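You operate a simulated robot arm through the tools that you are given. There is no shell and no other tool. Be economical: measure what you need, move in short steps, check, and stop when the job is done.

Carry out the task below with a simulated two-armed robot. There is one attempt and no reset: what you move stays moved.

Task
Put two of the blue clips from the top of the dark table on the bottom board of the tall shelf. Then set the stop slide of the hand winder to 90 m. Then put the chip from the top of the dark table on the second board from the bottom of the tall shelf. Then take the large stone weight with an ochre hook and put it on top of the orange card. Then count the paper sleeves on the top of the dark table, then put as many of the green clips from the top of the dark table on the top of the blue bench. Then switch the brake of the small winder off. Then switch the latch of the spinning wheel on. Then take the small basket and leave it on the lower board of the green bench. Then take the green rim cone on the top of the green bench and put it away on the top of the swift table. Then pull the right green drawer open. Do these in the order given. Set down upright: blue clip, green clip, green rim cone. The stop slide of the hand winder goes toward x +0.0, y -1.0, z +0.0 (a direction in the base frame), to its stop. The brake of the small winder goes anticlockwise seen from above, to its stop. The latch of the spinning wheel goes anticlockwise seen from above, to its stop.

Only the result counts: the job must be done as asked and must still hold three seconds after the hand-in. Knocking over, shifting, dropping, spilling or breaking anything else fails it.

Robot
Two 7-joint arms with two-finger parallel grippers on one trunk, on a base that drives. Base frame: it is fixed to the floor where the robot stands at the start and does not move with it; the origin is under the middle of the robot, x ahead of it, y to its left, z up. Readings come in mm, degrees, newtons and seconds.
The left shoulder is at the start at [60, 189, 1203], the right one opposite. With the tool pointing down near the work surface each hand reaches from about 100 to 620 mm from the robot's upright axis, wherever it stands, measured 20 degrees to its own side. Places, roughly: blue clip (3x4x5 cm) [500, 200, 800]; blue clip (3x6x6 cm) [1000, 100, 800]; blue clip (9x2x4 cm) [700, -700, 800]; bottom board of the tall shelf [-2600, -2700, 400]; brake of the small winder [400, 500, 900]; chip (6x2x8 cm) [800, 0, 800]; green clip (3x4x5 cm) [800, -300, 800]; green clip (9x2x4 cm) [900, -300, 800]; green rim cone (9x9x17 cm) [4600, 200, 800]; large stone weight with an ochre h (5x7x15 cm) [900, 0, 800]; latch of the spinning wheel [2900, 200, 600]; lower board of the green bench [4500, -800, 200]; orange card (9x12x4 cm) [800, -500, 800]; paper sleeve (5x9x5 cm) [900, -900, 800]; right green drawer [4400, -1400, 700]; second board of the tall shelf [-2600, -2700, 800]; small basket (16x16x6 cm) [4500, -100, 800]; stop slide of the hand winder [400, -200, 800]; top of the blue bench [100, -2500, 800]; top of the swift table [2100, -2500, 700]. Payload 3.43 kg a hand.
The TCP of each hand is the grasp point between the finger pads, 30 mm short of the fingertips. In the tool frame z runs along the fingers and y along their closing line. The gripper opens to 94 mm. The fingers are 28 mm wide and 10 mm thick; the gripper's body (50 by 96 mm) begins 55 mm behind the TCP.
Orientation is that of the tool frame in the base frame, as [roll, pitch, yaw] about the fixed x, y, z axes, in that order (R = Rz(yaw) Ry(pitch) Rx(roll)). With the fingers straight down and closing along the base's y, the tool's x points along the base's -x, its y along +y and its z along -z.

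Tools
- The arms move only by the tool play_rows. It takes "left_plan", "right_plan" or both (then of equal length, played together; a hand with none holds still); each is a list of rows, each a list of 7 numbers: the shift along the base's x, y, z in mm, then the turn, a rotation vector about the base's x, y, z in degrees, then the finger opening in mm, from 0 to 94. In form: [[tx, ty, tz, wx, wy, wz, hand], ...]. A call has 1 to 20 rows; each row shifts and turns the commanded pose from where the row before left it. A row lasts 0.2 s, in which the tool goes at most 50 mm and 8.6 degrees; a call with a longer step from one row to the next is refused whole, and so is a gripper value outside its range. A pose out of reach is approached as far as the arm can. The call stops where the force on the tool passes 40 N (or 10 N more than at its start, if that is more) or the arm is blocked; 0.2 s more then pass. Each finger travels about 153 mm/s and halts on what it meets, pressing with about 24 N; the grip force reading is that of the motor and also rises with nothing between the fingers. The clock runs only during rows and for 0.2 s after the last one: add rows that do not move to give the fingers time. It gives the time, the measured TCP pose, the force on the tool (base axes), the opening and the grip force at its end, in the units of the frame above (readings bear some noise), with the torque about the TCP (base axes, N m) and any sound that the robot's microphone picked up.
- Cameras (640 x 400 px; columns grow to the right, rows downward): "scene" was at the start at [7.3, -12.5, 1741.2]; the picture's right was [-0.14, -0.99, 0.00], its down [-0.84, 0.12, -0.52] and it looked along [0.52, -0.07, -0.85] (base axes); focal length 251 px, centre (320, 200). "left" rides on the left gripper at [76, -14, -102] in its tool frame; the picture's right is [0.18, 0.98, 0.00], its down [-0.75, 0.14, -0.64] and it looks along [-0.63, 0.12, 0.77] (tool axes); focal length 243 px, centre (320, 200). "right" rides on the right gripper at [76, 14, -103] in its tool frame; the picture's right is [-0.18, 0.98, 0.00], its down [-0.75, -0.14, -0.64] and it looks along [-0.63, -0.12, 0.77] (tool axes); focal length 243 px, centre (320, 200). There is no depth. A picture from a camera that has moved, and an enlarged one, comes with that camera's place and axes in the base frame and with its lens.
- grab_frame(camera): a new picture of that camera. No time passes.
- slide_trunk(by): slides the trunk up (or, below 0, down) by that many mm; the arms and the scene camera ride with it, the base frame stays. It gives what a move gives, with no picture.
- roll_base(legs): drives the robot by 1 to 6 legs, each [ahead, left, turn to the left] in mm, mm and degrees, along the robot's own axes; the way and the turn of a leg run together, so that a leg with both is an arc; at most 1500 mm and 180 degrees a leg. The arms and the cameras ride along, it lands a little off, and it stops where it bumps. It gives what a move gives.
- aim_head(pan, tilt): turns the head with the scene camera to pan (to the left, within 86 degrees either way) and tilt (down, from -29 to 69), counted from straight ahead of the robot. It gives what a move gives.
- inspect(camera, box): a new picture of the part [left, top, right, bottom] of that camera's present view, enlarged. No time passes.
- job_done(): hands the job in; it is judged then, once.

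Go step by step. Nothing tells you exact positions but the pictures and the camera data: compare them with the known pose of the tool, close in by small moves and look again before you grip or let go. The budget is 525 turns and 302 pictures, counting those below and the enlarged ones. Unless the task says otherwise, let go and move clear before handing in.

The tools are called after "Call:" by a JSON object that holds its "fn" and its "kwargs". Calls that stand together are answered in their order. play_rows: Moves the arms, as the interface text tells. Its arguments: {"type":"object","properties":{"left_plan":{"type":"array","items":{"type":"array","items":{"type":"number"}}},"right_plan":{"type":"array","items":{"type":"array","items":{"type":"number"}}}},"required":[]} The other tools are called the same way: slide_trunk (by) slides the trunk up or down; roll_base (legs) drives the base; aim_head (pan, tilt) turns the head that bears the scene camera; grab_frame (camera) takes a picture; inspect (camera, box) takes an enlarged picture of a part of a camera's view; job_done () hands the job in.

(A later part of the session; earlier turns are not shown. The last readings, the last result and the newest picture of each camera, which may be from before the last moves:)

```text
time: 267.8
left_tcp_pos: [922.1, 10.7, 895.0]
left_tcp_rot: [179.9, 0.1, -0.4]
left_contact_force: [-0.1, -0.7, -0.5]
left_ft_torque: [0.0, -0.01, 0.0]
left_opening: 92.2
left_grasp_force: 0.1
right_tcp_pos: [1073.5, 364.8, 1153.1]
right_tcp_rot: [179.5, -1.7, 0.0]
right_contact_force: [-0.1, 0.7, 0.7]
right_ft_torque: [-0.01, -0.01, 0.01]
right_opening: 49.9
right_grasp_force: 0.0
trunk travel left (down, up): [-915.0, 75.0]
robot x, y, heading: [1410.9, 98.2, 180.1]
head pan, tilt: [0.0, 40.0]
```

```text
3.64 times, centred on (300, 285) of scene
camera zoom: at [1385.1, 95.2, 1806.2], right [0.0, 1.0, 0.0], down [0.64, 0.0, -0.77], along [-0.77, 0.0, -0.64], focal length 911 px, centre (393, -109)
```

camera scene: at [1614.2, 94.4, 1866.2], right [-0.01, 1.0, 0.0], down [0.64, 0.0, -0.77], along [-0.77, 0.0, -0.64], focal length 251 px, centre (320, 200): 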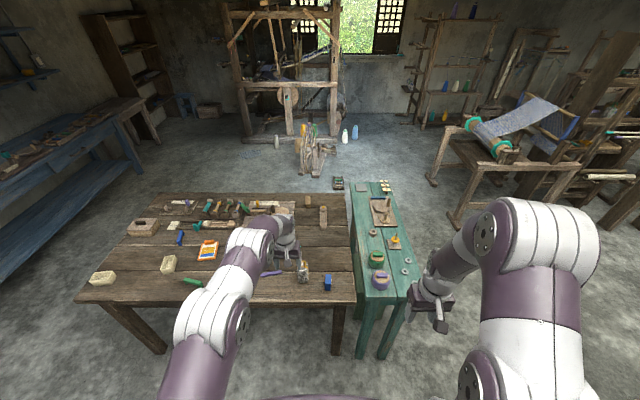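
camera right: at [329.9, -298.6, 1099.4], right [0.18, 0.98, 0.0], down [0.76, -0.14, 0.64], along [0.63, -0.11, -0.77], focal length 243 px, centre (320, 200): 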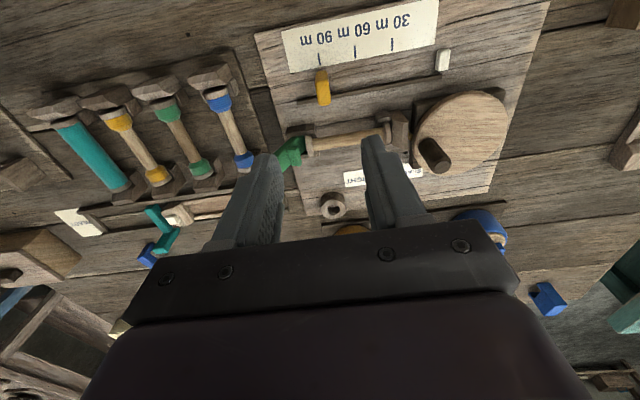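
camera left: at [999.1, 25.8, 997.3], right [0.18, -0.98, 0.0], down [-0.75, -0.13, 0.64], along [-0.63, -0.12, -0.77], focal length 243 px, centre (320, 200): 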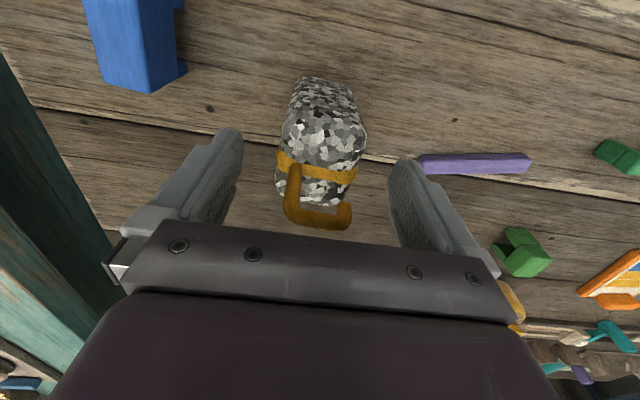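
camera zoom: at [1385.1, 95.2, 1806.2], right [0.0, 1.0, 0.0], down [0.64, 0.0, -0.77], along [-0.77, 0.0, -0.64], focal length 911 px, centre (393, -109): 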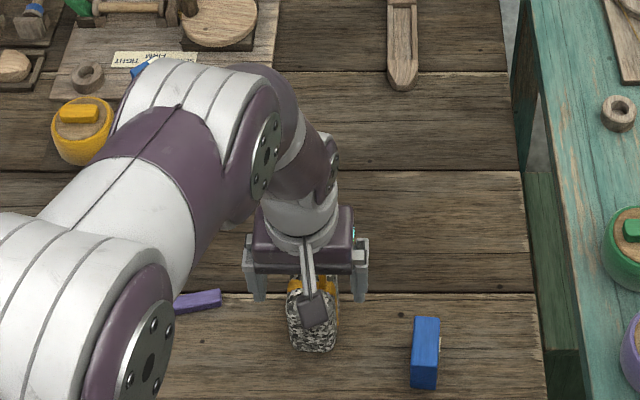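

Call:
{"fn": "play_rows", "kwargs": {"left_plan": [[0, 0, -6, 0, 0, 0, 92], [0, 0, -5, 0, 0, 0, 92], [0, 0, 0, 0, 0, 0, 40], [0, 0, 0, 0, 0, 0, 40], [0, 0, 0, 0, 0, 0, 40], [0, 0, 0, 0, 0, 0, 40]]}}

Call:
{"fn": "grab_frame", "kwargs": {"camera": "left"}}

```text
time: 269.2
left_tcp_pos: [922.4, 11.8, 883.1]
left_tcp_rot: [179.9, 0.0, -0.4]
left_contact_force: [-2.4, 1.0, 2.7]
left_ft_torque: [0.22, 0.19, -0.04]
left_opening: 49.9
left_grasp_force: 24.1
right_tcp_pos: [1075.2, 365.6, 1152.2]
right_tcp_rot: [179.6, -1.6, 0.0]
right_contact_force: [0.1, -0.3, -0.4]
right_ft_torque: [0.0, 0.01, -0.01]
right_opening: 49.9
right_grasp_force: 0.1
trunk travel left (down, up): [-915.0, 75.0]
robot x, y, heading: [1411.8, 96.1, 179.9]
head pan, tilt: [0.0, 40.0]
```

```text
215 pictures are left
camera left: at [998.6, 25.9, 986.6], right [0.18, -0.98, 0.0], down [-0.75, -0.13, 0.64], along [-0.63, -0.12, -0.77], focal length 243 px, centre (320, 200)
```

left: 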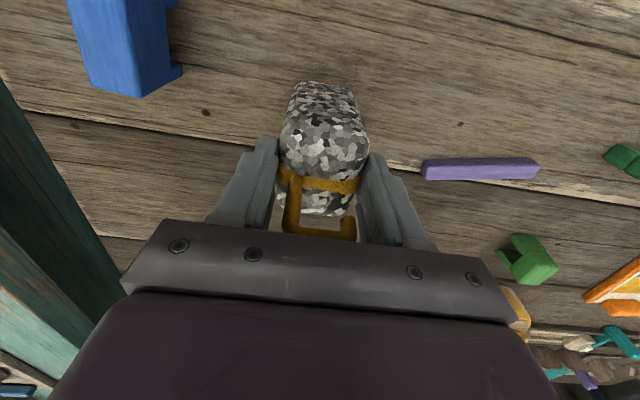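

Gripped at 50 mm. I lift a little and see whether it holds.

Call:
{"fn": "play_rows", "kwargs": {"left_plan": [[0, 0, 5, 0, 0, 0, 30], [0, 0, 15, 0, 0, 0, 30], [0, 0, 20, 0, 0, 0, 30], [0, 0, 30, 0, 0, 0, 30], [0, 0, 30, 0, 0, 0, 30], [0, 0, 0, 0, 0, 0, 30]]}}

Call:
{"fn": "grab_frame", "kwargs": {"camera": "left"}}

```text
time: 270.6
left_tcp_pos: [922.2, 9.6, 982.7]
left_tcp_rot: [179.9, -0.1, -0.5]
left_contact_force: [-0.1, 0.4, -5.2]
left_ft_torque: [0.0, -0.01, 0.01]
left_opening: 49.8
left_grasp_force: 23.8
right_tcp_pos: [1072.5, 364.8, 1153.6]
right_tcp_rot: [179.6, -1.8, 0.1]
right_contact_force: [0.9, -0.7, 0.6]
right_ft_torque: [-0.02, -0.03, -0.01]
right_opening: 50.2
right_grasp_force: 0.0
trunk travel left (down, up): [-915.0, 75.0]
robot x, y, heading: [1411.6, 98.2, 180.0]
head pan, tilt: [0.0, 40.0]
```

```text
214 pictures are left
camera left: at [997.7, 24.8, 1086.0], right [0.18, -0.98, 0.0], down [-0.76, -0.13, 0.64], along [-0.63, -0.12, -0.77], focal length 243 px, centre (320, 200)
```

left: 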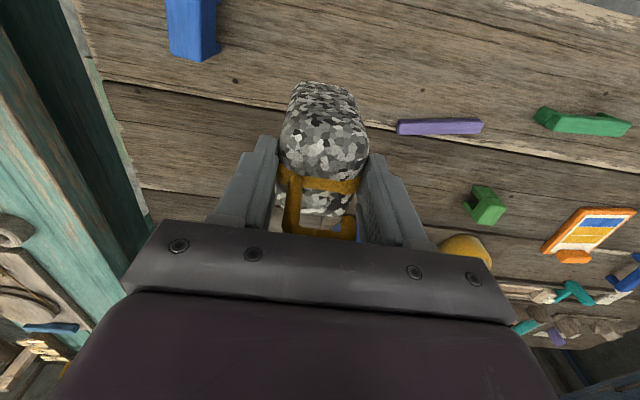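

It holds (about 0.5 kg). I raise it and move the base along the table toward the orange card.

Call:
{"fn": "play_rows", "kwargs": {"left_plan": [[0, 0, 40, 0, 0, 0, 30], [0, 0, 0, 0, 0, 0, 30]]}}

Call:
{"fn": "roll_base", "kwargs": {"legs": [[0, 450, 0], [100, 0, 0]]}}

Call:
{"fn": "grab_frame", "kwargs": {"camera": "left"}}

Call:
{"fn": "grab_frame", "kwargs": {"camera": "scene"}}

```text
time: 271.2
left_tcp_pos: [921.2, 10.8, 1023.1]
left_tcp_rot: [180.0, 0.0, -0.5]
left_contact_force: [-0.8, -0.4, -5.0]
left_ft_torque: [-0.02, 0.01, -0.02]
left_opening: 49.6
left_grasp_force: 23.9
right_tcp_pos: [1072.7, 366.0, 1151.7]
right_tcp_rot: [179.5, -1.7, 0.0]
right_contact_force: [0.7, -0.4, -0.4]
right_ft_torque: [0.01, -0.01, -0.03]
right_opening: 50.2
right_grasp_force: 0.1
trunk travel left (down, up): [-915.0, 75.0]
robot x, y, heading: [1412.6, 99.2, 179.9]
head pan, tilt: [0.0, 40.0]
```

```text
time: 274.7
left_tcp_pos: [822.6, -440.8, 1023.3]
left_tcp_rot: [180.0, 0.1, -0.6]
left_contact_force: [-0.2, -0.1, -5.4]
left_ft_torque: [-0.01, -0.02, 0.0]
left_opening: 49.7
left_grasp_force: 24.5
right_tcp_pos: [975.5, -86.7, 1153.7]
right_tcp_rot: [179.5, -1.6, -0.3]
right_contact_force: [0.6, 0.8, 0.9]
right_ft_torque: [-0.02, 0.01, 0.0]
right_opening: 49.8
right_grasp_force: 0.1
trunk travel left (down, up): [-915.0, 75.0]
robot x, y, heading: [1310.1, -355.2, 179.9]
head pan, tilt: [0.0, 40.0]
```

```text
213 pictures are left
camera left: at [899.5, -425.4, 1127.0], right [0.18, -0.98, 0.0], down [-0.75, -0.13, 0.64], along [-0.63, -0.11, -0.77], focal length 243 px, centre (320, 200)
```

left: 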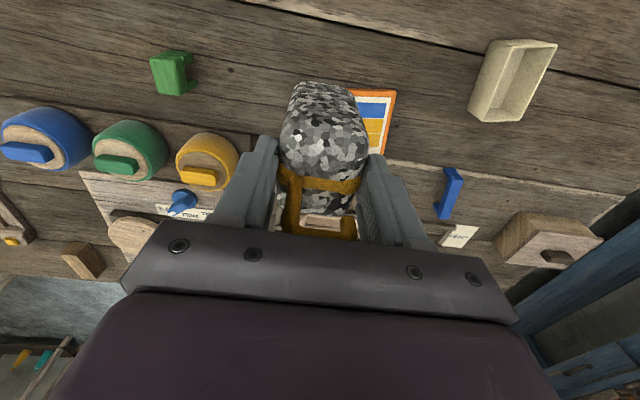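

```text
212 pictures are left
camera scene: at [1287.2, -356.7, 1806.3], right [0.0, 1.0, 0.0], down [0.64, 0.0, -0.77], along [-0.77, 0.0, -0.64], focal length 251 px, centre (320, 200)
```

scene: 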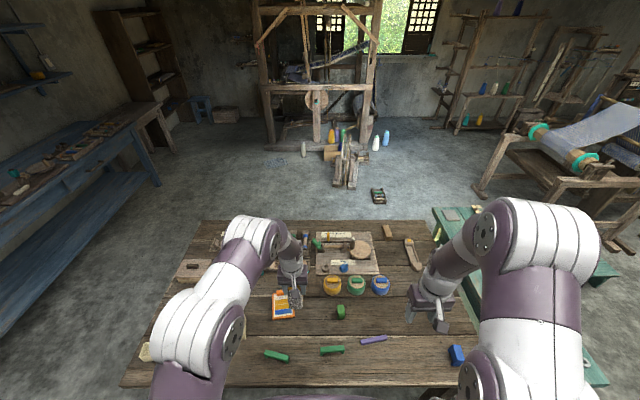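

Call:
{"fn": "inspect", "kwargs": {"camera": "scene", "box": [240, 270, 330, 340]}}

Call:
{"fn": "inspect", "kwargs": {"camera": "left", "box": [270, 60, 430, 180]}}

```text
5.71 times, centred on (285, 305) of scene
camera zoom: at [1287.2, -356.7, 1806.3], right [0.0, 1.0, 0.0], down [0.64, 0.0, -0.77], along [-0.77, 0.0, -0.64], focal length 1432 px, centre (520, -400)
```

zoom: 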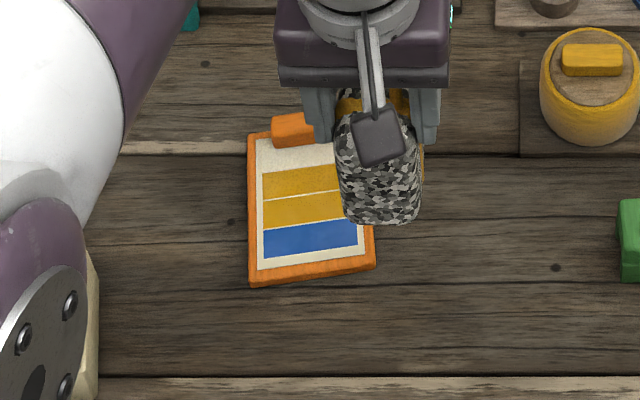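

```text
3.33 times, centred on (350, 120) of left
camera zoom: at [899.5, -425.4, 1127.0], right [0.18, -0.98, 0.0], down [-0.75, -0.13, 0.64], along [-0.63, -0.11, -0.77], focal length 809 px, centre (220, 467)
```

zoom: 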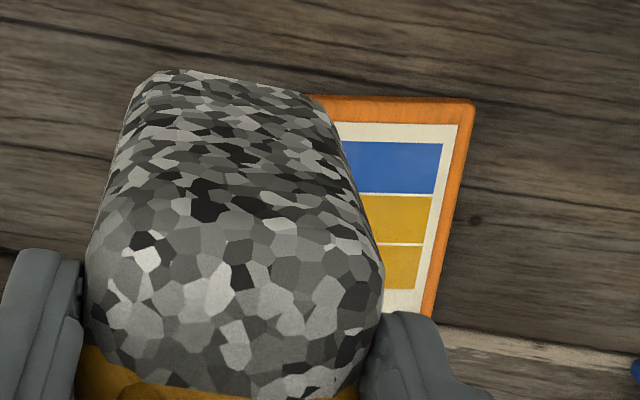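

The card lies flat, centred near (758,-511), with its tab at the far end. I aim the stone at (770,-509) and lower toward it.

Call:
{"fn": "play_rows", "kwargs": {"left_plan": [[-18, -23, 0, 0, 0, 0, 30], [-18, -23, 0, 0, 0, 0, 30], [-17, -22, 0, 0, 0, 0, 30], [0, 0, -40, 0, 0, 0, 30], [0, 0, -35, 0, 0, 0, 30], [0, 0, 0, 0, 0, 0, 30]]}}

Call:
{"fn": "inspect", "kwargs": {"camera": "scene", "box": [240, 270, 330, 340]}}

Call:
{"fn": "grab_frame", "kwargs": {"camera": "left"}}

```text
time: 276.1
left_tcp_pos: [767.5, -506.7, 947.4]
left_tcp_rot: [179.8, -0.2, -0.4]
left_contact_force: [0.2, -0.1, -5.4]
left_ft_torque: [-0.01, -0.04, 0.01]
left_opening: 49.8
left_grasp_force: 24.2
right_tcp_pos: [973.3, -86.0, 1152.0]
right_tcp_rot: [179.5, -1.6, -0.3]
right_contact_force: [0.6, 0.1, 0.6]
right_ft_torque: [0.02, -0.05, 0.01]
right_opening: 50.0
right_grasp_force: 0.0
trunk travel left (down, up): [-915.0, 75.0]
robot x, y, heading: [1313.4, -357.8, 179.8]
head pan, tilt: [0.0, 40.0]
```

```text
5.71 times, centred on (285, 305) of scene
camera zoom: at [1284.4, -356.1, 1806.2], right [0.0, 1.0, 0.0], down [0.64, 0.0, -0.77], along [-0.77, 0.0, -0.64], focal length 1432 px, centre (520, -400)
```

zoom: 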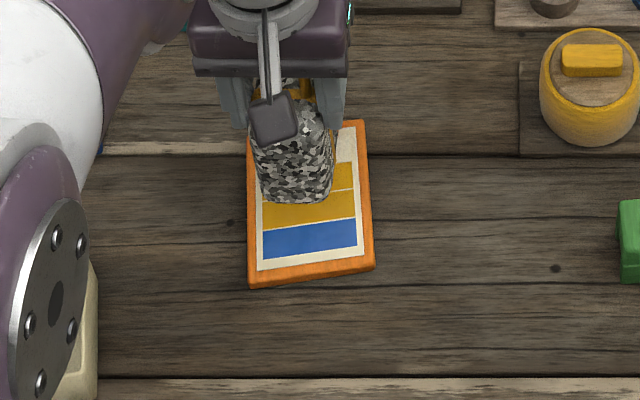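

```text
208 pictures are left
camera left: at [845.0, -492.7, 1050.6], right [0.18, -0.98, 0.0], down [-0.76, -0.13, 0.64], along [-0.63, -0.11, -0.77], focal length 243 px, centre (320, 200)
```

left: 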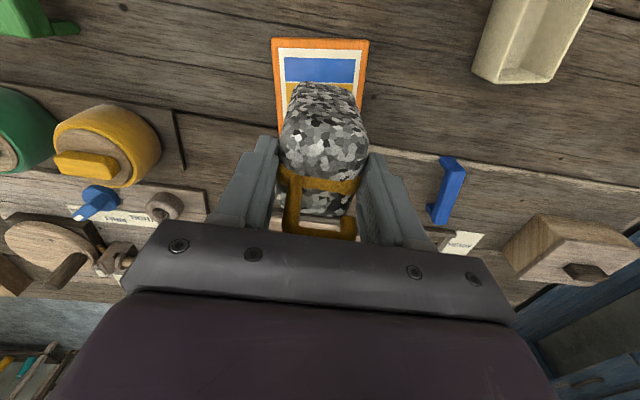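

Call:
{"fn": "play_rows", "kwargs": {"left_plan": [[5, -2, -20, 0, 0, 0, 30], [0, 0, -14, 0, 0, 0, 30], [0, 0, -5, 0, 0, 0, 30], [0, 0, -4, 0, 0, 0, 30], [0, 0, -4, 0, 0, 0, 30], [0, 0, 0, 0, 0, 0, 30]]}}

Call:
{"fn": "grab_frame", "kwargs": {"camera": "left"}}

```text
time: 277.5
left_tcp_pos: [774.1, -509.3, 902.3]
left_tcp_rot: [179.7, -0.1, -0.5]
left_contact_force: [0.3, 0.0, -4.9]
left_ft_torque: [0.02, -0.04, -0.04]
left_opening: 49.8
left_grasp_force: 24.2
right_tcp_pos: [973.1, -84.6, 1152.5]
right_tcp_rot: [179.6, -1.8, -0.1]
right_contact_force: [0.2, -0.2, 0.5]
right_ft_torque: [0.0, 0.01, 0.02]
right_opening: 50.3
right_grasp_force: 0.0
trunk travel left (down, up): [-915.0, 75.0]
robot x, y, heading: [1312.3, -355.2, 179.8]
head pan, tilt: [0.0, 40.0]
```

```text
207 pictures are left
camera left: at [850.5, -495.1, 1004.7], right [0.18, -0.98, 0.0], down [-0.76, -0.13, 0.64], along [-0.63, -0.11, -0.77], focal length 243 px, centre (320, 200)
```

left: 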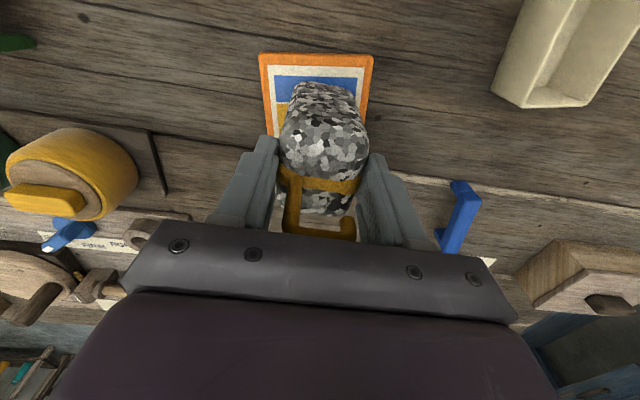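

Call:
{"fn": "play_rows", "kwargs": {"left_plan": [[0, 0, -3, 0, 0, 0, 30], [0, 0, -3, 0, 0, 0, 30], [0, 0, -2, 0, 0, 0, 30], [0, 0, 0, 0, 0, 0, 30]]}}

```text
time: 278.5
left_tcp_pos: [773.7, -508.1, 895.5]
left_tcp_rot: [179.7, 0.2, -0.5]
left_contact_force: [0.3, -2.6, 13.1]
left_ft_torque: [-0.1, -0.19, 0.01]
left_opening: 49.5
left_grasp_force: 23.6
right_tcp_pos: [976.8, -85.5, 1153.7]
right_tcp_rot: [179.7, -1.6, -0.1]
right_contact_force: [-0.4, -0.1, -0.3]
right_ft_torque: [0.02, 0.01, -0.03]
right_opening: 50.0
right_grasp_force: 0.1
trunk travel left (down, up): [-915.0, 75.0]
robot x, y, heading: [1313.1, -356.8, 179.8]
head pan, tilt: [0.0, 40.0]
```

Contact. I release and rise straight up.

Call:
{"fn": "play_rows", "kwargs": {"left_plan": [[0, 0, 1, 0, 0, 0, 60], [0, 0, 0, 0, 0, 0, 92], [0, 0, 0, 0, 0, 0, 92], [0, 0, 30, 0, 0, 0, 92], [0, 0, 40, 0, 0, 0, 92], [0, 0, 40, 0, 0, 0, 92], [0, 0, 0, 0, 0, 0, 92]]}}

Call:
{"fn": "grab_frame", "kwargs": {"camera": "left"}}

Call:
{"fn": "inspect", "kwargs": {"camera": "scene", "box": [130, 200, 370, 390]}}

```text
time: 280.1
left_tcp_pos: [773.0, -509.0, 1004.8]
left_tcp_rot: [179.8, -0.1, -0.5]
left_contact_force: [-0.3, -0.4, -0.2]
left_ft_torque: [0.01, 0.01, 0.0]
left_opening: 92.0
left_grasp_force: 0.1
right_tcp_pos: [974.6, -85.2, 1153.1]
right_tcp_rot: [179.6, -1.7, -0.2]
right_contact_force: [-0.5, -0.3, 0.5]
right_ft_torque: [0.0, 0.01, 0.01]
right_opening: 49.9
right_grasp_force: 0.0
trunk travel left (down, up): [-915.0, 75.0]
robot x, y, heading: [1311.4, -350.2, 179.8]
head pan, tilt: [0.0, 40.0]
```

```text
206 pictures are left
camera left: at [850.2, -495.5, 1107.8], right [0.18, -0.98, 0.0], down [-0.76, -0.13, 0.64], along [-0.63, -0.11, -0.77], focal length 243 px, centre (320, 200)
```

left: 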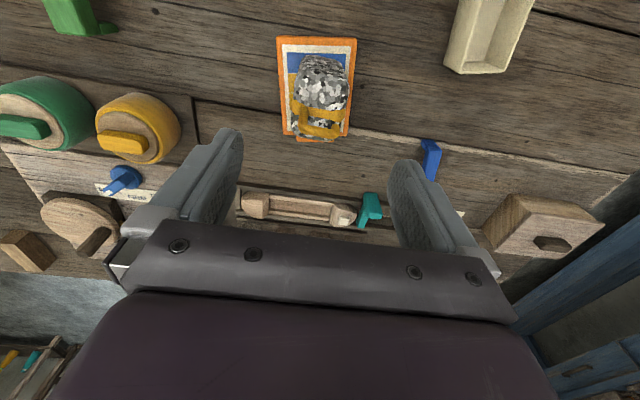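

```text
2.11 times, centred on (250, 295) of scene
camera zoom: at [1284.8, -355.9, 1806.2], right [0.0, 1.0, 0.0], down [0.64, 0.0, -0.77], along [-0.77, 0.0, -0.64], focal length 528 px, centre (467, 0)
```

zoom: 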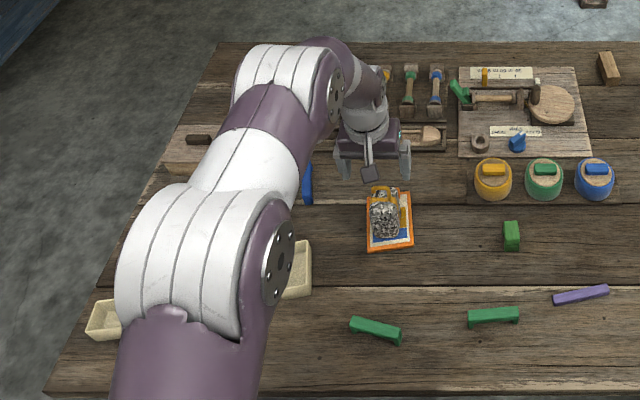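

The stone stands on the card. I count two paper sleeves (the two cream trays), so two green clips go to the blue bench. I bring the left hand over the bracket clip near (958,-508), turned to its angle.

Call:
{"fn": "play_rows", "kwargs": {"left_plan": [[14, 0, 0, 0, 0, -8.2, 60], [14, 0, 0, 0, 0, -8.2, 60], [14, 0, 0, 0, 0, -8.2, 60], [14, 0, 0, 0, 0, -8.2, 60], [14, 0, 0, 0, 0, -8.2, 60], [14, 0, 0, 0, 0, -8.2, 60], [14, 0, 0, 0, 0, -8.2, 60], [14, 0, 0, 0, 0, -8.2, 60], [14, 0, 0, 0, 0, -8.2, 60], [14, 0, 0, 0, 0, -8.2, 60], [14, 0, 0, 0, 0, -8.2, 60], [14, 0, 0, 0, 0, -8.2, 60], [15, 0, 0, 0, 0, -7.6, 60], [0, 0, -40, 0, 0, 0, 60], [0, 0, 0, 0, 0, 0, 60]]}}

Call:
{"fn": "grab_frame", "kwargs": {"camera": "left"}}

```text
time: 283.3
left_tcp_pos: [956.7, -510.1, 964.3]
left_tcp_rot: [179.7, 0.0, -106.6]
left_contact_force: [0.3, 0.0, -0.4]
left_ft_torque: [0.0, 0.04, -0.02]
left_opening: 60.0
left_grasp_force: 0.0
right_tcp_pos: [974.2, -84.1, 1153.1]
right_tcp_rot: [179.6, -1.7, -0.2]
right_contact_force: [0.5, 0.2, -0.9]
right_ft_torque: [-0.01, 0.04, -0.01]
right_opening: 50.0
right_grasp_force: 0.1
trunk travel left (down, up): [-915.0, 75.0]
robot x, y, heading: [1312.5, -352.1, 179.9]
head pan, tilt: [0.0, 40.0]
```

```text
204 pictures are left
camera left: at [949.7, -585.8, 1067.8], right [-0.99, 0.1, 0.0], down [0.08, 0.76, 0.64], along [0.06, 0.64, -0.77], focal length 243 px, centre (320, 200)
```

left: 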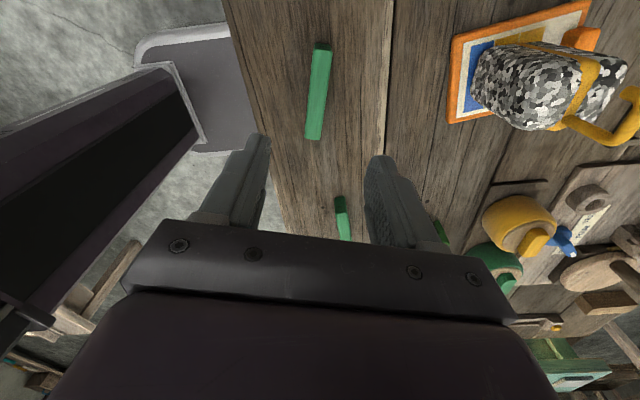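

Call:
{"fn": "play_rows", "kwargs": {"left_plan": [[1, 1, -40, 0, 0, 4, 60], [1, 0, -40, 0, 0, 0, 60], [0, 0, -40, 0, 0, 0, 60], [0, 0, -20, 0, 0, 0, 60], [0, 0, -9, 0, 0, 0, 60], [0, 0, 0, 0, 0, 0, 60]]}}

Call:
{"fn": "grab_frame", "kwargs": {"camera": "left"}}

```text
time: 284.7
left_tcp_pos: [958.8, -506.7, 815.7]
left_tcp_rot: [179.9, 0.0, -102.5]
left_contact_force: [0.0, 1.0, 0.1]
left_ft_torque: [0.0, -0.03, 0.02]
left_opening: 59.9
left_grasp_force: 0.0
right_tcp_pos: [974.1, -84.6, 1152.5]
right_tcp_rot: [179.5, -1.8, -0.1]
right_contact_force: [-0.2, 0.1, 0.3]
right_ft_torque: [0.0, -0.01, -0.01]
right_opening: 50.2
right_grasp_force: 0.2
trunk travel left (down, up): [-915.0, 75.0]
robot x, y, heading: [1308.6, -354.6, 179.9]
head pan, tilt: [0.0, 40.0]
```

```text
203 pictures are left
camera left: at [957.1, -585.1, 918.6], right [-1.0, 0.03, 0.0], down [0.03, 0.77, 0.64], along [0.02, 0.64, -0.77], focal length 243 px, centre (320, 200)
```

left: 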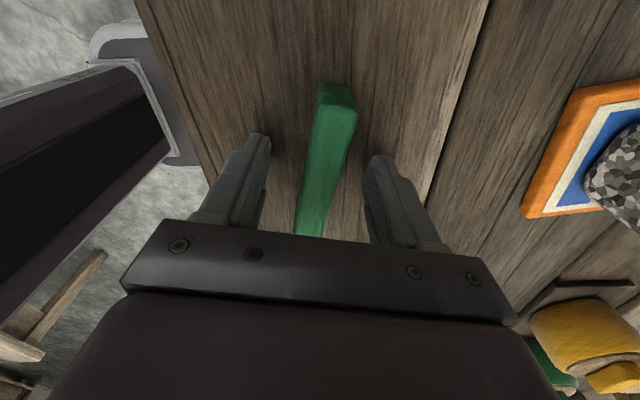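

Call:
{"fn": "play_rows", "kwargs": {"left_plan": [[0, 0, 0, 0, 0, 0, 8], [0, 0, 0, 0, 0, 0, 8], [0, 0, 0, 0, 0, 0, 8], [0, 0, 5, 0, 0, 0, 8], [0, 0, 30, 0, 0, 0, 8], [0, 0, 45, 0, 0, 0, 8], [0, 0, 45, 0, 0, 0, 8], [0, -30, 35, 0, 0, 0, 8], [0, -40, 0, 0, 0, 0, 8], [0, 0, 0, 0, 0, 0, 8]]}}

Call:
{"fn": "grab_frame", "kwargs": {"camera": "left"}}

Call:
{"fn": "inspect", "kwargs": {"camera": "scene", "box": [240, 240, 420, 390]}}

```text
time: 286.9
left_tcp_pos: [958.9, -577.6, 976.9]
left_tcp_rot: [179.8, 0.0, -102.4]
left_contact_force: [0.7, -0.6, -0.8]
left_ft_torque: [-0.03, -0.03, 0.0]
left_opening: 21.5
left_grasp_force: 24.1
right_tcp_pos: [974.0, -83.8, 1152.4]
right_tcp_rot: [179.6, -1.7, -0.3]
right_contact_force: [0.4, 1.0, -0.1]
right_ft_torque: [0.01, 0.04, 0.03]
right_opening: 49.9
right_grasp_force: 0.0
trunk travel left (down, up): [-915.0, 75.0]
robot x, y, heading: [1310.8, -352.8, 179.8]
head pan, tilt: [0.0, 40.0]
```

```text
202 pictures are left
camera left: at [956.9, -654.9, 1079.6], right [-1.0, 0.03, 0.0], down [0.03, 0.77, 0.64], along [0.02, 0.64, -0.77], focal length 243 px, centre (320, 200)
```

left: 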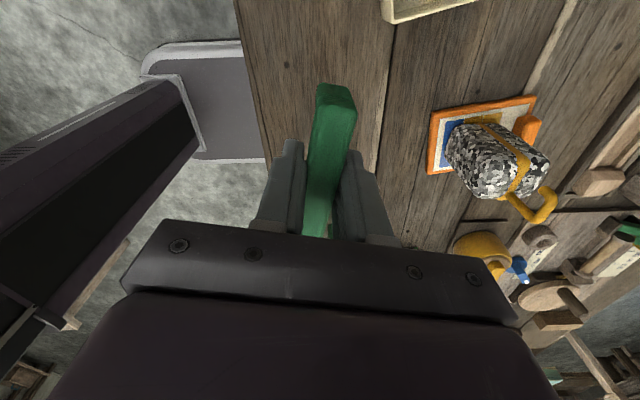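

```text
2.67 times, centred on (330, 315) of scene
camera zoom: at [1285.3, -354.4, 1806.2], right [0.0, 1.0, 0.0], down [0.64, 0.0, -0.77], along [-0.77, 0.0, -0.64], focal length 668 px, centre (293, -107)
```

zoom: 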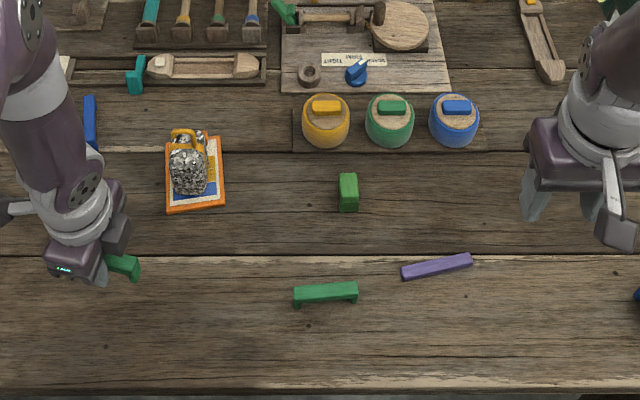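

The first green clip is held. Now the right hand goes to the second bracket clip near (934,-310).

Call:
{"fn": "play_rows", "kwargs": {"right_plan": [[-3, -19, -16, 0, 1.7, 0, 60], [-3, -19, -16, 0, 0, 8.4, 60], [-3, -19, -16, 0, 0, 8.4, 60], [-3, -19, -16, 0, 0, 8.4, 60], [-3, -19, -16, 0, 0, 8.4, 60], [-3, -19, -16, 0, 0, 8.4, 60], [-3, -19, -16, 0, 0, 8.4, 60], [-3, -19, -16, 0, 0, 8.4, 60], [-3, -19, -16, 0, 0, 8.4, 60], [-4, -19, -16, 0, 0, 8.4, 60], [-4, -18, -16, 0, 0, 8.4, 60], [-4, -18, -16, 0, 0, 8.4, 60], [0, 0, 0, 0, 0, 1.6, 60], [0, 0, 0, 0, 0, 0, 60]]}}

Call:
{"fn": "grab_frame", "kwargs": {"camera": "right"}}

```text
time: 289.9
left_tcp_pos: [959.2, -577.8, 976.3]
left_tcp_rot: [179.9, 0.0, -102.5]
left_contact_force: [-0.2, 0.3, -0.5]
left_ft_torque: [-0.02, -0.03, -0.02]
left_opening: 21.4
left_grasp_force: 24.2
right_tcp_pos: [936.8, -311.3, 958.8]
right_tcp_rot: [179.6, 0.0, 93.9]
right_contact_force: [-0.1, -0.6, 0.3]
right_ft_torque: [0.01, 0.01, -0.04]
right_opening: 59.8
right_grasp_force: 0.1
trunk travel left (down, up): [-915.0, 75.0]
robot x, y, heading: [1307.3, -353.0, 179.5]
head pan, tilt: [0.0, 40.0]
```

```text
200 pictures are left
camera right: at [944.0, -235.0, 1063.5], right [0.99, -0.12, 0.01], down [-0.09, -0.76, 0.64], along [-0.07, -0.64, -0.77], focal length 243 px, centre (320, 200)
```

right: 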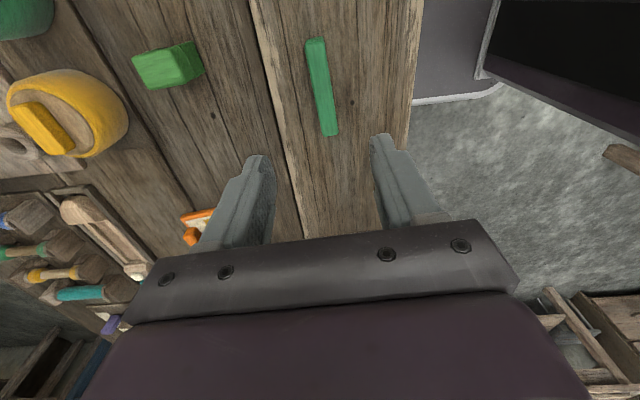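

Call:
{"fn": "play_rows", "kwargs": {"right_plan": [[1, 2, -40, 0, 0, 0, 60], [1, 1, -40, 0, 0, 0, 60], [0, 0, -40, 0, 0, 0, 60], [0, 0, -15, 0, 0, 0, 60], [0, 0, -8, 0, 0, 0, 60], [0, 0, 0, 0, 0, 0, 60]]}}

Call:
{"fn": "grab_frame", "kwargs": {"camera": "right"}}

```text
time: 291.3
left_tcp_pos: [958.3, -578.2, 976.2]
left_tcp_rot: [179.8, 0.0, -102.5]
left_contact_force: [-0.7, 0.5, 0.1]
left_ft_torque: [-0.02, -0.01, 0.02]
left_opening: 21.6
left_grasp_force: 24.2
right_tcp_pos: [938.4, -308.4, 817.8]
right_tcp_rot: [179.6, -0.1, 93.8]
right_contact_force: [0.2, -0.7, 1.2]
right_ft_torque: [0.02, 0.01, 0.01]
right_opening: 60.1
right_grasp_force: 0.0
trunk travel left (down, up): [-915.0, 75.0]
robot x, y, heading: [1309.0, -354.0, 179.8]
head pan, tilt: [0.0, 40.0]
```

```text
199 pictures are left
camera right: at [946.7, -231.6, 920.6], right [0.99, -0.12, 0.01], down [-0.09, -0.76, 0.64], along [-0.07, -0.64, -0.77], focal length 243 px, centre (320, 200)
```

right: 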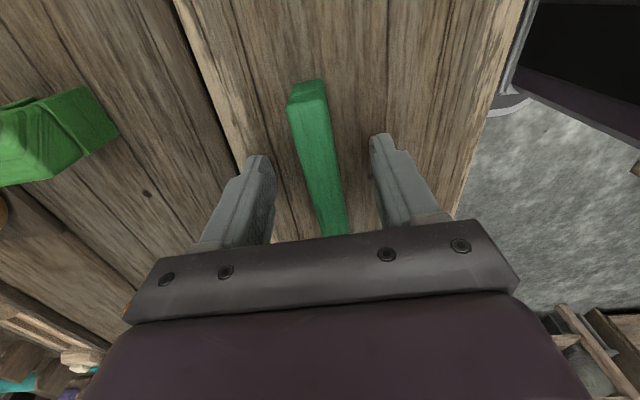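

Call:
{"fn": "play_rows", "kwargs": {"right_plan": [[0, 0, -1, 0, 0, 0, 8], [0, 0, 0, 0, 0, 0, 8], [0, 0, 0, 0, 0, 0, 8], [0, 0, 5, 0, 0, 0, 8], [0, 0, 30, 0, 0, 0, 8], [0, 0, 45, 0, 0, 0, 8], [0, 0, 45, 0, 0, 0, 8], [0, 30, 35, 0, 0, 0, 8], [0, 40, 0, 0, 0, 0, 8], [0, 40, 0, 0, 0, 0, 8]]}}

Call:
{"fn": "grab_frame", "kwargs": {"camera": "scene"}}

```text
time: 293.5
left_tcp_pos: [958.2, -577.8, 976.2]
left_tcp_rot: [180.0, -0.2, -102.6]
left_contact_force: [0.1, 0.4, -0.3]
left_ft_torque: [-0.02, -0.04, -0.01]
left_opening: 21.3
left_grasp_force: 24.0
right_tcp_pos: [936.1, -195.7, 975.8]
right_tcp_rot: [179.5, 0.1, 93.9]
right_contact_force: [-0.5, 0.7, 0.1]
right_ft_torque: [0.0, 0.0, 0.01]
right_opening: 21.3
right_grasp_force: 23.7
trunk travel left (down, up): [-915.0, 75.0]
robot x, y, heading: [1312.0, -353.1, 179.8]
head pan, tilt: [0.0, 40.0]
```

```text
198 pictures are left
camera scene: at [1285.0, -354.2, 1806.2], right [0.0, 1.0, 0.0], down [0.64, 0.0, -0.77], along [-0.77, 0.0, -0.64], focal length 251 px, centre (320, 200)
```

scene: 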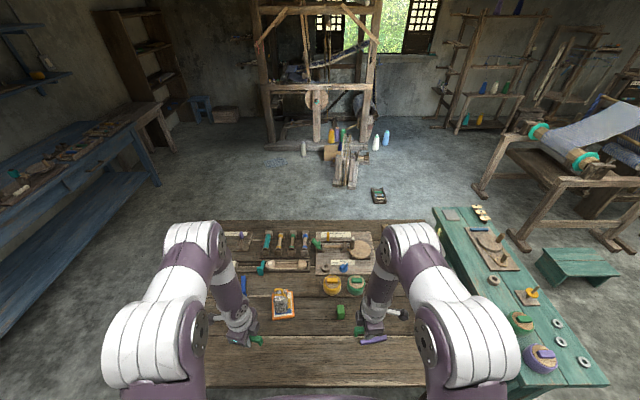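

Both green clips are held. I drive to the blue bench and look for a free spot.

Call:
{"fn": "roll_base", "kwargs": {"legs": [[-250, 0, 0], [0, 1150, 0], [0, 0, 90], [0, -800, 0]]}}

Call:
{"fn": "aim_head", "kwargs": {"pan": -20, "tilt": 35}}

Call:
{"fn": "grab_frame", "kwargs": {"camera": "scene"}}

```text
time: 308.5
left_tcp_pos: [976.3, -1861.4, 975.6]
left_tcp_rot: [179.8, 0.0, -13.0]
left_contact_force: [0.2, -0.7, 1.0]
left_ft_torque: [-0.02, 0.0, -0.01]
left_opening: 21.5
left_grasp_force: 23.2
right_tcp_pos: [594.9, -1880.3, 976.5]
right_tcp_rot: [179.6, 0.1, -176.5]
right_contact_force: [0.0, 0.5, -0.7]
right_ft_torque: [0.04, 0.0, 0.01]
right_opening: 21.5
right_grasp_force: 24.2
trunk travel left (down, up): [-915.0, 75.0]
robot x, y, heading: [751.0, -1508.6, -90.6]
head pan, tilt: [0.0, 40.0]
```

```text
time: 309.4
left_tcp_pos: [974.4, -1860.9, 976.7]
left_tcp_rot: [179.9, 0.0, -13.1]
left_contact_force: [-0.2, -0.2, -0.1]
left_ft_torque: [0.01, 0.0, 0.04]
left_opening: 21.3
left_grasp_force: 24.0
right_tcp_pos: [596.0, -1879.3, 977.2]
right_tcp_rot: [179.6, 0.1, -176.6]
right_contact_force: [0.6, -0.7, -0.2]
right_ft_torque: [-0.01, -0.01, -0.01]
right_opening: 21.5
right_grasp_force: 23.6
trunk travel left (down, up): [-915.0, 75.0]
robot x, y, heading: [756.7, -1507.8, -90.4]
head pan, tilt: [-20.0, 35.0]
```

```text
197 pictures are left
camera scene: at [722.3, -1532.5, 1813.7], right [-0.94, 0.35, 0.0], down [0.2, 0.54, -0.82], along [-0.29, -0.77, -0.57], focal length 251 px, centre (320, 200)
```

scene: 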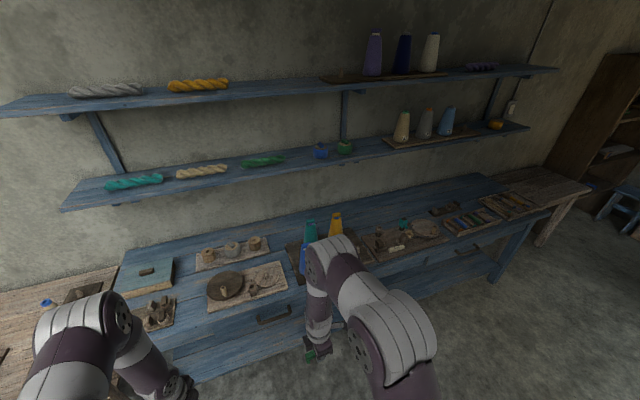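

Call:
{"fn": "inspect", "kwargs": {"camera": "scene", "box": [100, 190, 340, 380]}}

Call:
{"fn": "inspect", "kwargs": {"camera": "scene", "box": [320, 160, 560, 310]}}

```text
2.11 times, centred on (220, 285) of scene
camera zoom: at [722.3, -1532.5, 1813.7], right [-0.94, 0.35, 0.0], down [0.2, 0.54, -0.82], along [-0.29, -0.77, -0.57], focal length 528 px, centre (530, 21)
```

zoom: 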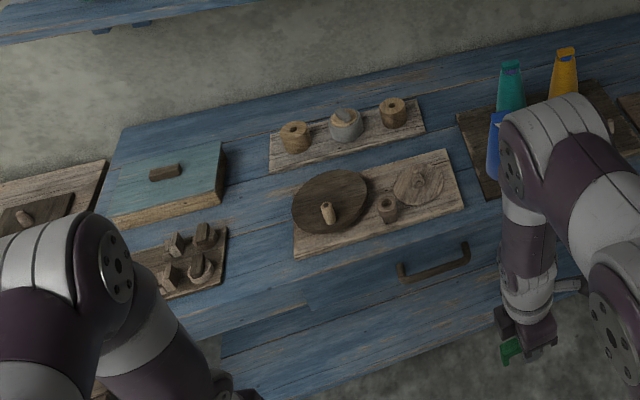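

```text
2.67 times, centred on (440, 235) of scene
camera zoom: at [722.3, -1532.5, 1813.7], right [-0.94, 0.35, 0.0], down [0.2, 0.54, -0.82], along [-0.29, -0.77, -0.57], focal length 668 px, centre (0, 107)
```

zoom: 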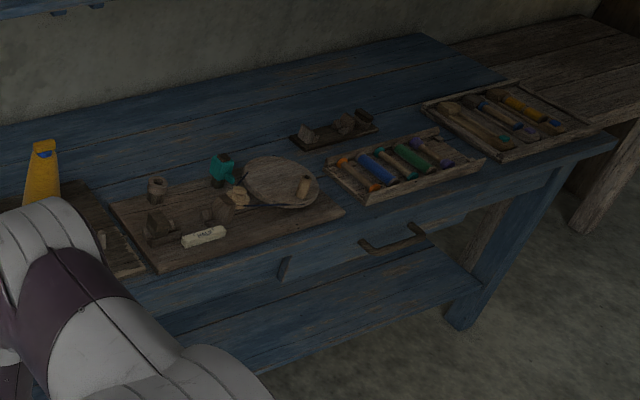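

There is a free lane on the bench at x≈965–1075 between the peg board and the roller board. I turn both hands so the clips point inward along y.

Call:
{"fn": "play_rows", "kwargs": {"left_plan": [[-5, -8, 0, 0, 0, 7.92, 8], [-5, -8, 0, 0, 0, 7.92, 8], [-5, -8, 0, 0, 0, 7.92, 8], [-5, -8, 0, 0, 0, 7.92, 8], [-5, -8, 0, 0, 0, 7.92, 8], [-5, -8, 0, 0, 0, 7.92, 8], [-5, -8, 0, 0, 0, 7.92, 8], [-5, -8, 0, 0, 0, 7.92, 8], [-5, -8, 0, 0, 0, 7.92, 8], [-5, -8, 0, 0, 0, 7.92, 8], [-5, -8, 0, 0, 0, 7.92, 8], [-5, -8, 0, 0, 0, 7.92, 8], [-5, -8, 0, 0, 0, 7.92, 8]], "right_plan": [[0, -8, 0, 0, 0, -7.2, 8], [0, -8, 0, 0, 0, -7.2, 8], [0, -8, 0, 0, 0, -7.2, 8], [0, -8, 0, 0, 0, -7.2, 8], [0, -8, 0, 0, 0, -7.2, 8], [0, -8, 0, 0, 0, -7.2, 8], [0, -8, 0, 0, 0, -7.2, 8], [0, -8, 0, 0, 0, -7.2, 8], [0, -8, 0, 0, 0, -7.2, 8], [0, -8, 0, 0, 0, -7.2, 8], [0, -8, 0, 0, 0, -7.2, 8], [0, -8, 0, 0, 0, -7.2, 8], [0, -8, 0, 0, 0, -7.2, 8]]}}

Call:
{"fn": "roll_base", "kwargs": {"legs": [[0, 100, 0.5], [150, 0, 0]]}}

Call:
{"fn": "aim_head", "kwargs": {"pan": 0, "tilt": 45}}

Call:
{"fn": "grab_frame", "kwargs": {"camera": "scene"}}

Call:
{"fn": "grab_frame", "kwargs": {"camera": "left"}}

```text
time: 312.1
left_tcp_pos: [909.9, -1965.3, 976.5]
left_tcp_rot: [179.8, -0.1, 90.2]
left_contact_force: [-0.4, 0.3, -0.3]
left_ft_torque: [0.03, 0.0, -0.02]
left_opening: 21.4
left_grasp_force: 24.0
right_tcp_pos: [595.9, -1984.7, 976.5]
right_tcp_rot: [179.6, 0.0, 89.8]
right_contact_force: [-0.3, -0.6, -0.3]
right_ft_torque: [-0.04, 0.0, 0.03]
right_opening: 21.3
right_grasp_force: 23.9
trunk travel left (down, up): [-915.0, 75.0]
robot x, y, heading: [753.6, -1508.6, -90.7]
head pan, tilt: [-20.0, 35.0]
```

```text
time: 314.3
left_tcp_pos: [1013.8, -2112.9, 975.8]
left_tcp_rot: [179.7, -0.1, 90.6]
left_contact_force: [0.1, 0.1, -1.2]
left_ft_torque: [-0.01, 0.0, 0.05]
left_opening: 21.4
left_grasp_force: 23.6
right_tcp_pos: [698.9, -2133.6, 978.7]
right_tcp_rot: [179.5, 0.0, 90.4]
right_contact_force: [0.0, -0.5, 0.4]
right_ft_torque: [0.02, 0.0, -0.02]
right_opening: 21.3
right_grasp_force: 23.8
trunk travel left (down, up): [-915.0, 75.0]
robot x, y, heading: [854.6, -1656.0, -90.0]
head pan, tilt: [-20.0, 35.0]
```

```text
time: 315.1
left_tcp_pos: [1015.8, -2115.0, 976.7]
left_tcp_rot: [179.7, -0.1, 90.5]
left_contact_force: [-0.1, -0.4, -0.6]
left_ft_torque: [0.02, 0.0, 0.01]
left_opening: 21.6
left_grasp_force: 23.7
right_tcp_pos: [700.5, -2136.1, 977.0]
right_tcp_rot: [179.6, 0.0, 90.3]
right_contact_force: [0.2, 0.6, -0.3]
right_ft_torque: [-0.02, -0.03, 0.01]
right_opening: 21.3
right_grasp_force: 23.5
trunk travel left (down, up): [-915.0, 75.0]
robot x, y, heading: [850.9, -1659.1, -90.1]
head pan, tilt: [0.0, 45.0]
```

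```text
194 pictures are left
camera scene: at [853.0, -1683.1, 1798.9], right [-1.0, 0.0, 0.0], down [0.0, 0.71, -0.71], along [0.0, -0.71, -0.71], focal length 251 px, centre (320, 200)
```

scene: 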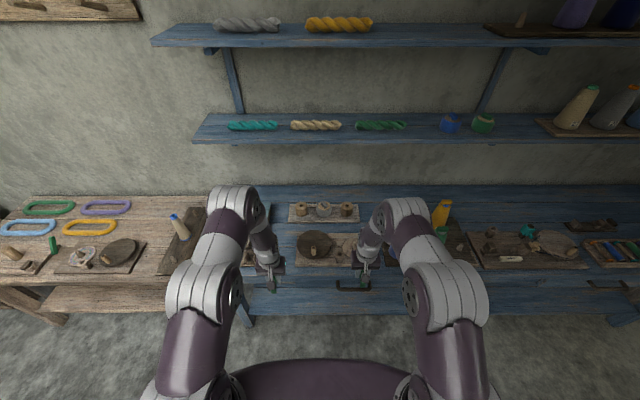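

```text
193 pictures are left
camera left: at [1000.1, -2038.5, 1078.9], right [0.98, 0.19, 0.0], down [0.15, -0.75, 0.64], along [0.13, -0.63, -0.77], focal length 243 px, centre (320, 200)
```

left: 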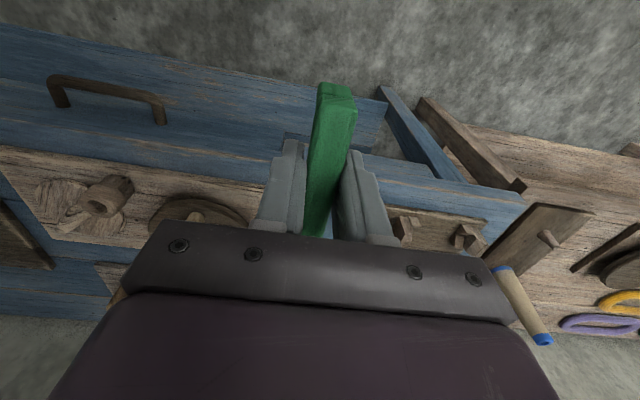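

Call:
{"fn": "roll_base", "kwargs": {"legs": [[150, 0, 0]]}}

Call:
{"fn": "grab_frame", "kwargs": {"camera": "left"}}

Call:
{"fn": "inspect", "kwargs": {"camera": "scene", "box": [200, 180, 400, 330]}}

```text
time: 316.5
left_tcp_pos: [1014.5, -2262.1, 977.0]
left_tcp_rot: [179.8, -0.1, 90.6]
left_contact_force: [0.8, 0.1, -0.1]
left_ft_torque: [-0.03, -0.04, 0.01]
left_opening: 21.3
left_grasp_force: 23.8
right_tcp_pos: [699.9, -2283.5, 978.2]
right_tcp_rot: [179.7, 0.2, 90.2]
right_contact_force: [-0.1, 0.4, -0.8]
right_ft_torque: [0.01, 0.0, 0.01]
right_opening: 21.4
right_grasp_force: 24.6
trunk travel left (down, up): [-915.0, 75.0]
robot x, y, heading: [849.9, -1809.4, -90.2]
head pan, tilt: [0.0, 45.0]
```

```text
192 pictures are left
camera left: at [999.3, -2186.5, 1080.0], right [0.98, 0.19, 0.0], down [0.15, -0.75, 0.64], along [0.13, -0.63, -0.77], focal length 243 px, centre (320, 200)
```

left: 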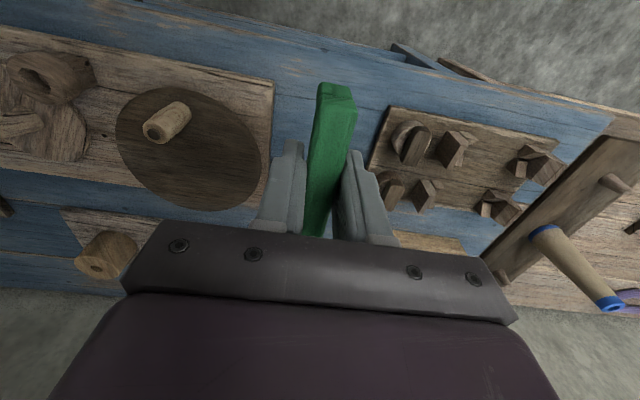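

```text
2.67 times, centred on (300, 255) of scene
camera zoom: at [852.7, -1828.9, 1799.0], right [-1.0, 0.0, 0.0], down [0.0, 0.71, -0.71], along [0.0, -0.71, -0.71], focal length 668 px, centre (373, 53)
```

zoom: 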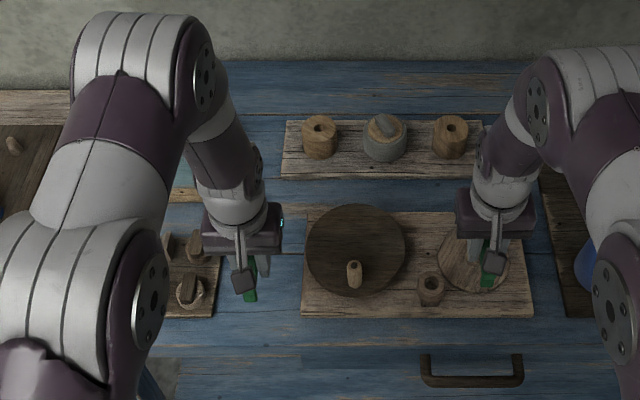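

The gap spans x≈967–1100. I move in and lower the left clip at (1033,-2400).

Call:
{"fn": "roll_base", "kwargs": {"legs": [[100, 0, 0.2]]}}

Call:
{"fn": "play_rows", "kwargs": {"left_plan": [[9, -18, -20, 0, 0, 0, 8], [9, -18, -30, 0, 0, 0, 8], [0, 0, -40, 0, 0, 0, 8], [0, 0, -30, 0, 0, 0, 8], [0, 0, 0, 0, 0, 0, 8]]}}

Call:
{"fn": "grab_frame", "kwargs": {"camera": "left"}}

```text
time: 317.6
left_tcp_pos: [1015.8, -2362.3, 976.0]
left_tcp_rot: [179.8, 0.0, 90.8]
left_contact_force: [-0.4, -0.1, -0.4]
left_ft_torque: [0.02, 0.0, 0.01]
left_opening: 21.4
left_grasp_force: 23.9
right_tcp_pos: [701.2, -2383.9, 977.7]
right_tcp_rot: [179.6, 0.1, 90.6]
right_contact_force: [0.1, 0.1, -0.9]
right_ft_torque: [-0.01, 0.0, -0.03]
right_opening: 21.3
right_grasp_force: 23.7
trunk travel left (down, up): [-915.0, 75.0]
robot x, y, heading: [853.9, -1907.7, -90.1]
head pan, tilt: [0.0, 45.0]
```

```text
time: 318.8
left_tcp_pos: [1033.9, -2399.6, 856.6]
left_tcp_rot: [179.8, -0.1, 90.7]
left_contact_force: [-0.2, 0.2, -0.7]
left_ft_torque: [0.01, 0.02, 0.01]
left_opening: 21.5
left_grasp_force: 23.9
right_tcp_pos: [701.5, -2385.5, 976.6]
right_tcp_rot: [179.6, 0.0, 90.5]
right_contact_force: [-0.4, -0.7, -0.1]
right_ft_torque: [0.0, 0.01, 0.01]
right_opening: 21.3
right_grasp_force: 24.5
trunk travel left (down, up): [-915.0, 75.0]
robot x, y, heading: [854.8, -1908.3, -89.7]
head pan, tilt: [0.0, 45.0]
```

```text
190 pictures are left
camera left: at [1018.5, -2323.8, 959.2], right [0.98, 0.2, 0.0], down [0.15, -0.75, 0.64], along [0.13, -0.63, -0.77], focal length 243 px, centre (320, 200)
```

left: 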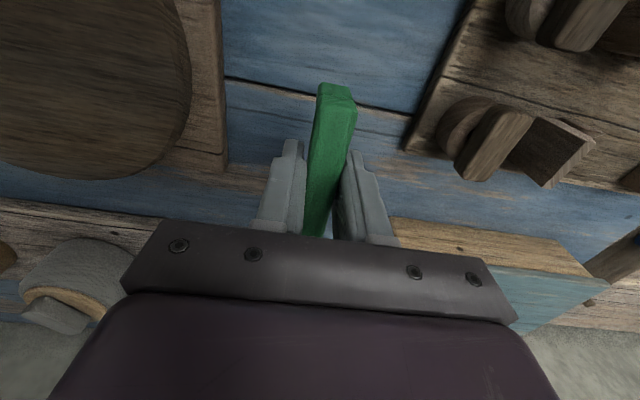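

Call:
{"fn": "play_rows", "kwargs": {"left_plan": [[0, 0, -12, 0, 0, 0, 8], [0, 0, -6, 0, 0, 0, 8], [0, 0, -4, 0, 0, 0, 8], [0, 0, -4, 0, 0, 0, 8], [0, 0, -4, 0, 0, 0, 8], [0, 0, -3, 0, 0, 0, 8], [0, 0, -3, 0, 0, 0, 8], [0, 0, 0, 0, 0, 0, 8]]}}

```text
time: 320.6
left_tcp_pos: [1034.7, -2400.2, 819.7]
left_tcp_rot: [179.8, -0.1, 90.7]
left_contact_force: [0.0, -0.3, -0.6]
left_ft_torque: [0.01, 0.02, -0.01]
left_opening: 21.3
left_grasp_force: 24.1
right_tcp_pos: [700.2, -2386.7, 976.2]
right_tcp_rot: [179.6, 0.0, 90.4]
right_contact_force: [-0.4, 0.7, -0.5]
right_ft_torque: [-0.03, -0.02, -0.01]
right_opening: 21.4
right_grasp_force: 24.2
trunk travel left (down, up): [-915.0, 75.0]
robot x, y, heading: [855.8, -1909.8, -89.9]
head pan, tilt: [0.0, 45.0]
```

Call:
{"fn": "play_rows", "kwargs": {"left_plan": [[0, 0, -3, 0, 0, 0, 8], [0, 0, -3, 0, 0, 0, 8], [0, 0, -3, 0, 0, 0, 8], [0, 0, -3, 0, 0, 0, 8], [0, 0, -3, 0, 0, 0, 8], [0, 0, -3, 0, 0, 0, 8], [0, 0, 0, 0, 0, 0, 8]]}}

```text
time: 321.9
left_tcp_pos: [1032.9, -2400.1, 809.7]
left_tcp_rot: [179.8, 0.3, 90.7]
left_contact_force: [-0.5, 12.7, 31.9]
left_ft_torque: [0.98, 0.44, -0.13]
left_opening: 21.4
left_grasp_force: 24.1
right_tcp_pos: [699.9, -2383.5, 979.3]
right_tcp_rot: [179.5, 0.2, 90.5]
right_contact_force: [0.4, -0.8, -0.2]
right_ft_torque: [-0.02, -0.02, 0.02]
right_opening: 21.6
right_grasp_force: 23.7
trunk travel left (down, up): [-915.0, 75.0]
robot x, y, heading: [849.8, -1901.3, -89.9]
head pan, tilt: [0.0, 45.0]
stopped in row 6 (left hand): the force on the tool passed its limit (the readings are from after the stop); the commanded pose is now the measured one
```

Contact (bench at z≈776). I relieve the pressure slightly, open and rise.

Call:
{"fn": "play_rows", "kwargs": {"left_plan": [[0, 0, 3, 0, 0, 0, 8], [0, 0, 0, 0, 0, 0, 50], [0, 0, 0, 0, 0, 0, 50], [0, 0, 0, 0, 0, 0, 50]]}}

Call:
{"fn": "grab_frame", "kwargs": {"camera": "left"}}

```text
time: 322.9
left_tcp_pos: [1033.6, -2403.1, 809.9]
left_tcp_rot: [180.0, 0.2, 90.8]
left_contact_force: [3.2, -0.7, 3.5]
left_ft_torque: [0.07, 0.05, -0.01]
left_opening: 48.5
left_grasp_force: 0.0
right_tcp_pos: [700.9, -2386.5, 976.0]
right_tcp_rot: [179.6, 0.0, 90.5]
right_contact_force: [0.6, -0.9, 0.1]
right_ft_torque: [0.03, 0.02, 0.01]
right_opening: 21.1
right_grasp_force: 24.1
trunk travel left (down, up): [-915.0, 75.0]
robot x, y, heading: [853.4, -1907.4, -89.9]
head pan, tilt: [0.0, 45.0]
```

```text
189 pictures are left
camera left: at [1018.9, -2326.4, 912.7], right [0.98, 0.2, 0.0], down [0.15, -0.75, 0.65], along [0.13, -0.63, -0.76], focal length 243 px, centre (320, 200)
```

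left: 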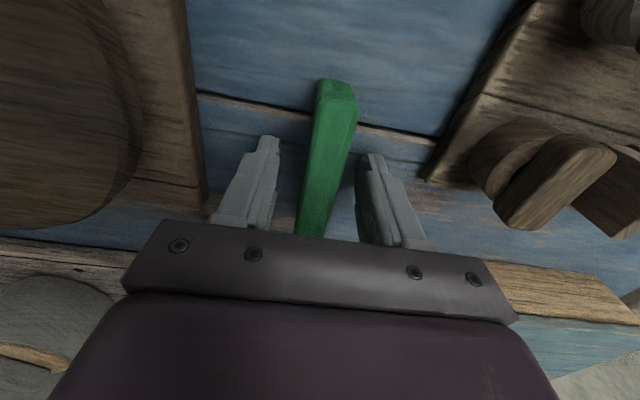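

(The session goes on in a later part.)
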